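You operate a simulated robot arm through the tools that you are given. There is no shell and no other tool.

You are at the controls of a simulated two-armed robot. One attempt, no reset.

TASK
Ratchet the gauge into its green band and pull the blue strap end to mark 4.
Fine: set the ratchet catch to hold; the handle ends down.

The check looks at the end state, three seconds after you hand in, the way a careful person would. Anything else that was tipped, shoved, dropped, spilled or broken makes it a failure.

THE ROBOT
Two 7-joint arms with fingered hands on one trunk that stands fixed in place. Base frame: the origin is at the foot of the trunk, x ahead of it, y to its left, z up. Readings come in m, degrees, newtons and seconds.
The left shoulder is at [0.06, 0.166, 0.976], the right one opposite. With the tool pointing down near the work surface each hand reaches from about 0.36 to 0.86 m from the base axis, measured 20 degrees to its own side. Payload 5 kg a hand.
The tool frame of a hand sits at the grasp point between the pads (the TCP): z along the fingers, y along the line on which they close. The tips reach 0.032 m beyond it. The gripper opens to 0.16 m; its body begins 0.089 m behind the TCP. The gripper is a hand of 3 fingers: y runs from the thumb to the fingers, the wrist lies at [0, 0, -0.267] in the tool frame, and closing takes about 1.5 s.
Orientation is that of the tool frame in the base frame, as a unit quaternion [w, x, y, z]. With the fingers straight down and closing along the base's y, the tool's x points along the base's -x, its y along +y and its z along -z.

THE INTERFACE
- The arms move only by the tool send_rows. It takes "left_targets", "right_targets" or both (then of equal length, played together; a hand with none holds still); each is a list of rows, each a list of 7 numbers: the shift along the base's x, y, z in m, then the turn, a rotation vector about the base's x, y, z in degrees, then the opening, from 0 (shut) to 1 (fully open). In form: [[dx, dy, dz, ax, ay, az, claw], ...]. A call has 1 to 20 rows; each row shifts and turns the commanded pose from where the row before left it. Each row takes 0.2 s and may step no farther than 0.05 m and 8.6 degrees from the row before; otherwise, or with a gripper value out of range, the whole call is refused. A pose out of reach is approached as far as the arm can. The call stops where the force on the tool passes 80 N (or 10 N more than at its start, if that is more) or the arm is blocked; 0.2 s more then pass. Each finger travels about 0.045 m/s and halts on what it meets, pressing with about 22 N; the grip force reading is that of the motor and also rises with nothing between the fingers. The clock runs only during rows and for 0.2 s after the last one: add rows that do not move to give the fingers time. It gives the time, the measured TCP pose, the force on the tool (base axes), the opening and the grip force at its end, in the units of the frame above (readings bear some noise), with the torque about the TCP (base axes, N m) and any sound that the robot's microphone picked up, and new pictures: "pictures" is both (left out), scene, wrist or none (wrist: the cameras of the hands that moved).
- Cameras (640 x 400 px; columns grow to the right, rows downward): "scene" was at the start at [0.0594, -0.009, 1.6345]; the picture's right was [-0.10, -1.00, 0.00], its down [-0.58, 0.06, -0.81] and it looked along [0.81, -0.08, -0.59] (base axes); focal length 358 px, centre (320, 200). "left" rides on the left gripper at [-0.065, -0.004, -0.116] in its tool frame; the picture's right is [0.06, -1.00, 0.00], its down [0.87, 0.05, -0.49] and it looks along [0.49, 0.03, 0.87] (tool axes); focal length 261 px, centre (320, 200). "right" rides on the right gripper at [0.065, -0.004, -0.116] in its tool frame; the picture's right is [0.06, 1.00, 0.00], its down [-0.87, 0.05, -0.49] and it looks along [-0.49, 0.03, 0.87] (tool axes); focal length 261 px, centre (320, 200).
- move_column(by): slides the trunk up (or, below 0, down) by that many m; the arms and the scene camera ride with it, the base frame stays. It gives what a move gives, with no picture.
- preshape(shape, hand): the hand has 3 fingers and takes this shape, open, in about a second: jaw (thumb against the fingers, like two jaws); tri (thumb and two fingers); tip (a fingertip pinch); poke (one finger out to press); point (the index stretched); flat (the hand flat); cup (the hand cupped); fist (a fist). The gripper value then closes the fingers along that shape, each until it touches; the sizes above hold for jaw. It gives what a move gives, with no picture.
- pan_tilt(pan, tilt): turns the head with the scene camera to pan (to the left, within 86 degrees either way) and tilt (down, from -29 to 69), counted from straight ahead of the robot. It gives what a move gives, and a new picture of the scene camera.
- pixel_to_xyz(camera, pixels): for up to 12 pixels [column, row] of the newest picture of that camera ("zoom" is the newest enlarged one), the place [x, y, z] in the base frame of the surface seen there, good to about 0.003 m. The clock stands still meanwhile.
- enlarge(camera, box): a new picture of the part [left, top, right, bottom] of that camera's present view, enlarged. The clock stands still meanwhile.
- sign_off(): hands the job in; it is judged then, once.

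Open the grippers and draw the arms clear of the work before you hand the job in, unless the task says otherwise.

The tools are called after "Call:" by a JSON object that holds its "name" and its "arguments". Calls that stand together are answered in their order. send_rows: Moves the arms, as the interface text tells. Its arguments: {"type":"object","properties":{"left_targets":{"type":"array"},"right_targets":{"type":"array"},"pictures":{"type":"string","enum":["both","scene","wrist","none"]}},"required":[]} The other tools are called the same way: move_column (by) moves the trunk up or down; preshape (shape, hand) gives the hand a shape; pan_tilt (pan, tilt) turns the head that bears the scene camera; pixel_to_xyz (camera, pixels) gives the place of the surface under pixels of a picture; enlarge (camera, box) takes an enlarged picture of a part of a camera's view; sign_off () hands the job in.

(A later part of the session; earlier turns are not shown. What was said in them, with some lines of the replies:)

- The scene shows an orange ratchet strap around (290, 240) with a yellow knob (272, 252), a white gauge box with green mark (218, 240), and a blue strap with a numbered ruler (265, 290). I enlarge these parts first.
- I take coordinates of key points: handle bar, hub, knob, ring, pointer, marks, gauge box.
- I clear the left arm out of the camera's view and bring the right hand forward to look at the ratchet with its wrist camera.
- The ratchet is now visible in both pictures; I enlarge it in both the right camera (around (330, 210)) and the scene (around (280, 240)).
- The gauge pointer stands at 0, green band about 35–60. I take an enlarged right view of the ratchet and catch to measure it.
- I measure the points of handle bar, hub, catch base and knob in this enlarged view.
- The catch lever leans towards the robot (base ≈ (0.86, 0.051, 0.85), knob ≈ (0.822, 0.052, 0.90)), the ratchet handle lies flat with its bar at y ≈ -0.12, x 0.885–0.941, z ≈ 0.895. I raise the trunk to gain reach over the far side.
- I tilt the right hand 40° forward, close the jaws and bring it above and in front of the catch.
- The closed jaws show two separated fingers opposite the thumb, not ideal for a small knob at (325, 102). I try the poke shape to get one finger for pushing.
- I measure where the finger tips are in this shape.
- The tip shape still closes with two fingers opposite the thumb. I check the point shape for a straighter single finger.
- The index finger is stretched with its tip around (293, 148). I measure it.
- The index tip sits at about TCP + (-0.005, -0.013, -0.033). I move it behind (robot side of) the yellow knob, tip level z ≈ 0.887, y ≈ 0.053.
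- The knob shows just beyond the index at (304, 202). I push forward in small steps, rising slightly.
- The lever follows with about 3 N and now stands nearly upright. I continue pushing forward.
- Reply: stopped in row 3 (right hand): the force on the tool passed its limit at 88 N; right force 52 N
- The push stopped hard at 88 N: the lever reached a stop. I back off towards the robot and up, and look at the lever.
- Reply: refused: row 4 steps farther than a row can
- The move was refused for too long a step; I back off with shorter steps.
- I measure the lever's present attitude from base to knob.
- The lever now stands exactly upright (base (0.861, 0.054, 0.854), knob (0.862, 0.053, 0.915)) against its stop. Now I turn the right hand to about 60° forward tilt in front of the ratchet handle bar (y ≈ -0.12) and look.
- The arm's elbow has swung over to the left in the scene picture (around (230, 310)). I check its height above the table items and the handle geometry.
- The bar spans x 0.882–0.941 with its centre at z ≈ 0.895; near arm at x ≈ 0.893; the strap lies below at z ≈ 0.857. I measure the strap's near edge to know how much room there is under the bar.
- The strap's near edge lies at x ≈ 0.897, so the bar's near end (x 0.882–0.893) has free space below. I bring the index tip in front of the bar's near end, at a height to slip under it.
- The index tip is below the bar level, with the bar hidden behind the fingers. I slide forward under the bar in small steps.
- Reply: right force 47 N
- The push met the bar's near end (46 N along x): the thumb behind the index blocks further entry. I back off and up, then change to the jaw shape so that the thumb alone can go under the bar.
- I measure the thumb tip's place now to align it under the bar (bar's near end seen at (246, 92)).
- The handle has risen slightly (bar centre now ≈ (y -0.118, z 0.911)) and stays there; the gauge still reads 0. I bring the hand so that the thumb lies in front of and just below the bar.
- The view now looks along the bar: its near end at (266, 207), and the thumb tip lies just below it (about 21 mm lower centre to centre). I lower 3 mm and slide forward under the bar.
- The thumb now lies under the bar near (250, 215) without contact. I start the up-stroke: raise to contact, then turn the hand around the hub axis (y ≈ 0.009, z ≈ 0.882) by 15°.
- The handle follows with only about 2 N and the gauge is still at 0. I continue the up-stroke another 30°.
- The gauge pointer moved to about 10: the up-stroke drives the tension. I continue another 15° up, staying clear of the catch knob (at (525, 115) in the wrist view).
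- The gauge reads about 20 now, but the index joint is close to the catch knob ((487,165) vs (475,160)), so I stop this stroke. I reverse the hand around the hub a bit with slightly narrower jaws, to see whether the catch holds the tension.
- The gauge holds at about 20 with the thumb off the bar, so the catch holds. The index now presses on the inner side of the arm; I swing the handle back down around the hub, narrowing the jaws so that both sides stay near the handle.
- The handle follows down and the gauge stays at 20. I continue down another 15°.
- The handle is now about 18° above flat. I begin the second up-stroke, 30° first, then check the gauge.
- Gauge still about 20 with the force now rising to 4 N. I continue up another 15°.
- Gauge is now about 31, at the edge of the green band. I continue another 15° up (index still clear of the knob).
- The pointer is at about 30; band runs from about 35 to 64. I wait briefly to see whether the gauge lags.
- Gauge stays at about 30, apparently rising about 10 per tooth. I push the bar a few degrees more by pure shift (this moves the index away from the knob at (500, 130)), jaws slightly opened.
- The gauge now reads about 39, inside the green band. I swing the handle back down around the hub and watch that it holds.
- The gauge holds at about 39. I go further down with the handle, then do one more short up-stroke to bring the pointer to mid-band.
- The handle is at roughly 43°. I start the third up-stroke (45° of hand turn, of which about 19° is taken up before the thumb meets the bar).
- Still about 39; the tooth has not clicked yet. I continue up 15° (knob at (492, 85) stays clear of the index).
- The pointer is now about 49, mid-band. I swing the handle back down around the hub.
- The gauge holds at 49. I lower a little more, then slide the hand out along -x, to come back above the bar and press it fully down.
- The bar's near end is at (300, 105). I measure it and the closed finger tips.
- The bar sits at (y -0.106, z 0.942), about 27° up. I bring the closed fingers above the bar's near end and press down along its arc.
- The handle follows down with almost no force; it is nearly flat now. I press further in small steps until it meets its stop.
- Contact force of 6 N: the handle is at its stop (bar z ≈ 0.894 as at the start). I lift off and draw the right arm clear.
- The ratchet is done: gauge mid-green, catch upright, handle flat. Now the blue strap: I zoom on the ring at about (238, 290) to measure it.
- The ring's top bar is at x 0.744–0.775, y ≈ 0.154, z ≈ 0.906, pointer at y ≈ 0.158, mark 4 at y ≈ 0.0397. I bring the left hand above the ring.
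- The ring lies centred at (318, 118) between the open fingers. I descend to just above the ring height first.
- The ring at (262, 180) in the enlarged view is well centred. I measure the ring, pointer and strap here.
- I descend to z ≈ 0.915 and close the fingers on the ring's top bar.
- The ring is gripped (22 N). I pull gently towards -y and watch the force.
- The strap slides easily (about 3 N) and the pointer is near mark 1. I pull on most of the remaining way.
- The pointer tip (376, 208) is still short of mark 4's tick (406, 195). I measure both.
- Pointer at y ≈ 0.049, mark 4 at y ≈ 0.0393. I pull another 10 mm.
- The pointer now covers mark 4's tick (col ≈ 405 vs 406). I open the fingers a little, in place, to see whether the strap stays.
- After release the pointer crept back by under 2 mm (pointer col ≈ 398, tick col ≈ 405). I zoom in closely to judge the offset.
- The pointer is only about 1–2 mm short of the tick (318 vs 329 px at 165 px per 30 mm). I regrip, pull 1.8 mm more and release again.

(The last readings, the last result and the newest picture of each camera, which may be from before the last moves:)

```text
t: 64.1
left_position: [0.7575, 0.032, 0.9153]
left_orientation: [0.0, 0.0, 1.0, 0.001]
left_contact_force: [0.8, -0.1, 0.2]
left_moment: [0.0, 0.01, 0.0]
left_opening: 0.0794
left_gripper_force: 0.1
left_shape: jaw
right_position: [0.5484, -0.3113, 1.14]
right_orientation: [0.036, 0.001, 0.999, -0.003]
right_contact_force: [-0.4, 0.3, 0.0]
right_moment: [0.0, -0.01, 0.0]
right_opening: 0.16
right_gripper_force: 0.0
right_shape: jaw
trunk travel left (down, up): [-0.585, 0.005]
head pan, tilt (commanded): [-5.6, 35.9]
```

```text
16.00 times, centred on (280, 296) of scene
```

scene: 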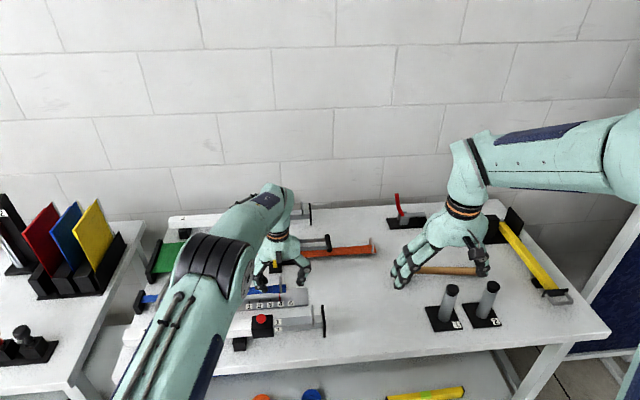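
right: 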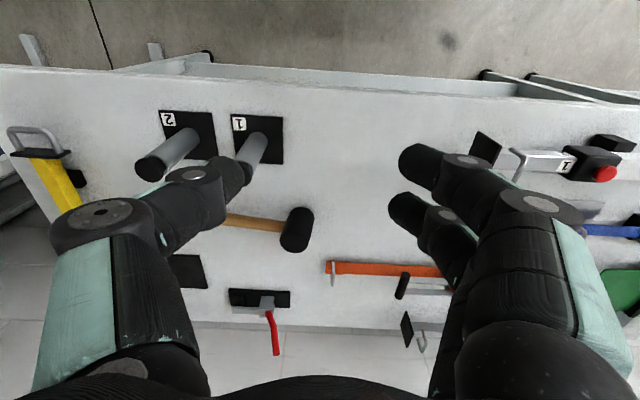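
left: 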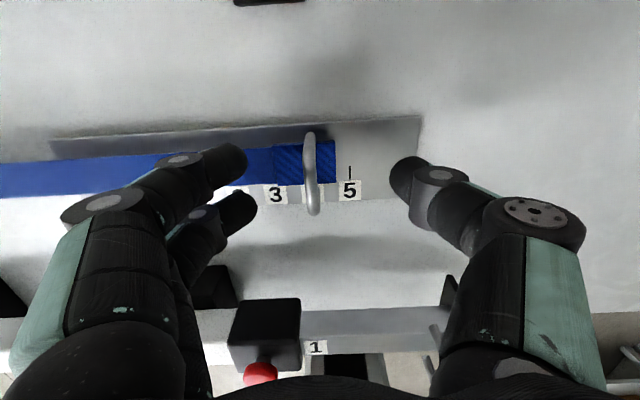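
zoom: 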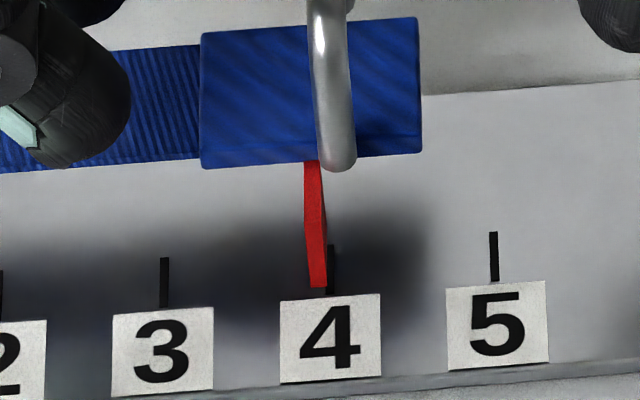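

The strap returns to exactly the same resting spot, about 1 mm from tick 4, so it is held there by its buckle. I raise the left hand straight up and draw both arms clear.

Call:
{"name": "send_rows", "arguments": {"left_targets": [[0, 0, 0.02, 0, 0, 0, 0.6], [0, 0, 0.04, 0, 0, 0, 0.6], [0, 0, 0.045, 0, 0, 0, 0.6], [0, 0, 0.045, 0, 0, 0, 0.6], [-0.02, 0.02, 0.04, 0, 0, 0, 0.8], [-0.03, 0.035, 0.015, 0, 0, 0, 1], [-0.03, 0.038, 0.01, 0, 0, 0, 1], [-0.03, 0.038, 0.01, 0, 0, 0, 1], [-0.03, 0.038, 0.01, 0, 0, 0, 1], [-0.03, 0.038, 0.01, 0, 0, 0, 1], [-0.03, 0.038, 0.01, 0, 0, 0, 1], [-0.03, 0.038, 0.01, 0, 0, 0, 1], [-0.03, 0.038, 0.01, 0, 0, 0, 1], [-0.03, 0.038, 0.01, 0, 0, 0, 1], [-0.03, 0.038, 0.01, 0, 0, 0, 1], [0, 0, 0, 0, 0, 0, 1]], "right_targets": [[0, 0, 0, 0, 0, 0, 1], [0, 0, 0, 0, 0, 0, 1], [-0.01, 0, 0.03, 0, 0, 0, 1], [-0.01, 0, 0.03, 0, 0, 0, 1], [-0.01, 0, 0.03, 0, 0, 0, 1], [-0.02, -0.02, 0.02, 0, 0, 0, 1], [-0.02, -0.02, 0.01, 0, 0, 0, 1], [-0.02, -0.02, 0, 0, 0, 0, 1], [0, 0, 0, 0, 0, 0, 1], [0, 0, 0, 0, 0, 0, 1], [0, 0, 0, 0, 0, 0, 1], [0, 0, 0, 0, 0, 0, 1], [0, 0, 0, 0, 0, 0, 1], [0, 0, 0, 0, 0, 0, 1], [0, 0, 0, 0, 0, 0, 1], [0, 0, 0, 0, 0, 0, 1]], "pictures": "both"}}

Call:
{"name": "enlarge", "arguments": {"camera": "scene", "box": [120, 200, 360, 350]}}

Call:
{"name": "enlarge", "arguments": {"camera": "scene", "box": [230, 275, 310, 325]}}

```text
t: 67.5
left_position: [0.4392, 0.4277, 1.2097]
left_orientation: [0.0, 0.001, 1.0, 0.0]
left_contact_force: [0.9, -0.4, -0.5]
left_moment: [0.0, 0.01, -0.01]
left_opening: 0.1601
left_gripper_force: 0.1
left_shape: jaw
right_position: [0.4585, -0.371, 1.2597]
right_orientation: [0.035, 0.001, 0.999, -0.003]
right_contact_force: [0.0, -0.1, -0.2]
right_moment: [0.03, 0.0, -0.01]
right_opening: 0.1601
right_gripper_force: 0.1
right_shape: jaw
trunk travel left (down, up): [-0.585, 0.005]
head pan, tilt (commanded): [-5.6, 35.9]
```

scene: 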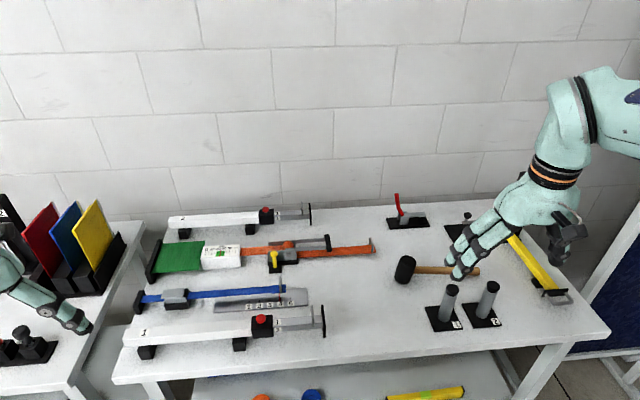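
right: 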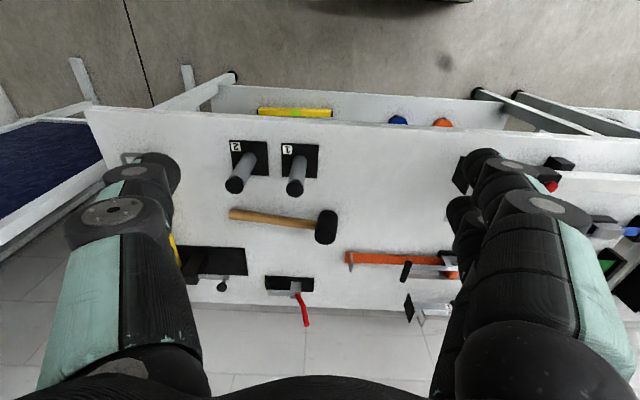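
left: 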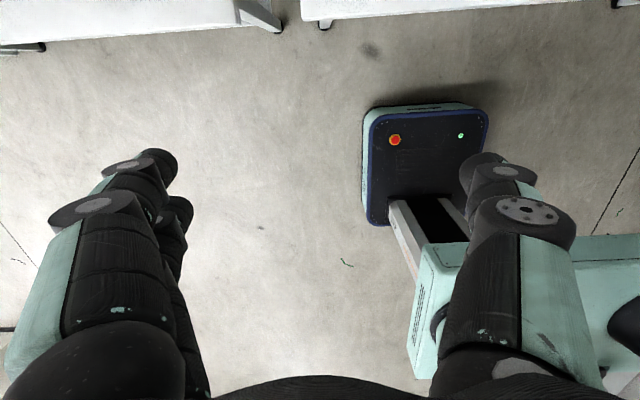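

```text
2.67 times, centred on (240, 275) of scene
```

zoom: 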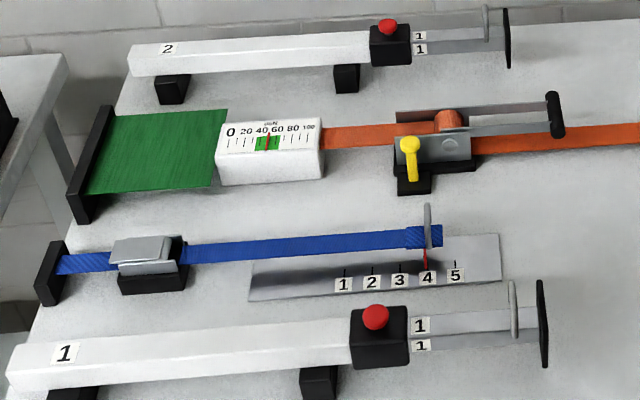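

```text
8.00 times, centred on (270, 300) of scene
```

zoom: 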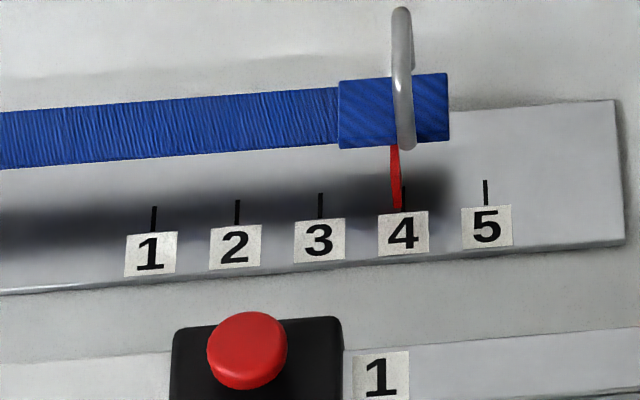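

Final view: gauge pointer mid-green (about 48), catch upright holding, handle flat, blue strap's red pointer at mark 4, other items untouched, both hands open and clear. I hand the job in.

Call:
{"name": "sign_off", "arguments": {}}

```text
The job is handed in.
```

The ratchet and the blue strap are both set, and I've handed the job in; I don't have the check's result.

- **Gauge:** it reads about 48–49, near the middle of the green band (roughly 34 to 64). It held there while I lowered the handle and moved the arms away.
- **Catch:** it stands upright against its stop. It was leaning towards the robot at the start. I took upright as "hold" because the tension stayed up on every return stroke. I didn't test the other position.
- **Handle:** it is down flat against its stop, where it began.
- **Blue strap:** the red pointer sits at mark 4, about 1–2 mm short of the tick. A second small pull settled back to the same spot, so I left it there.

Two pushes met more force than planned: about 88 N when the catch reached its stop, and about 46 N when a finger bumped the end of the handle bar. The second one raised the handle a few degrees before the first stroke. I saw no damage or shifted items in the final pictures. Both hands are open and clear of the work.
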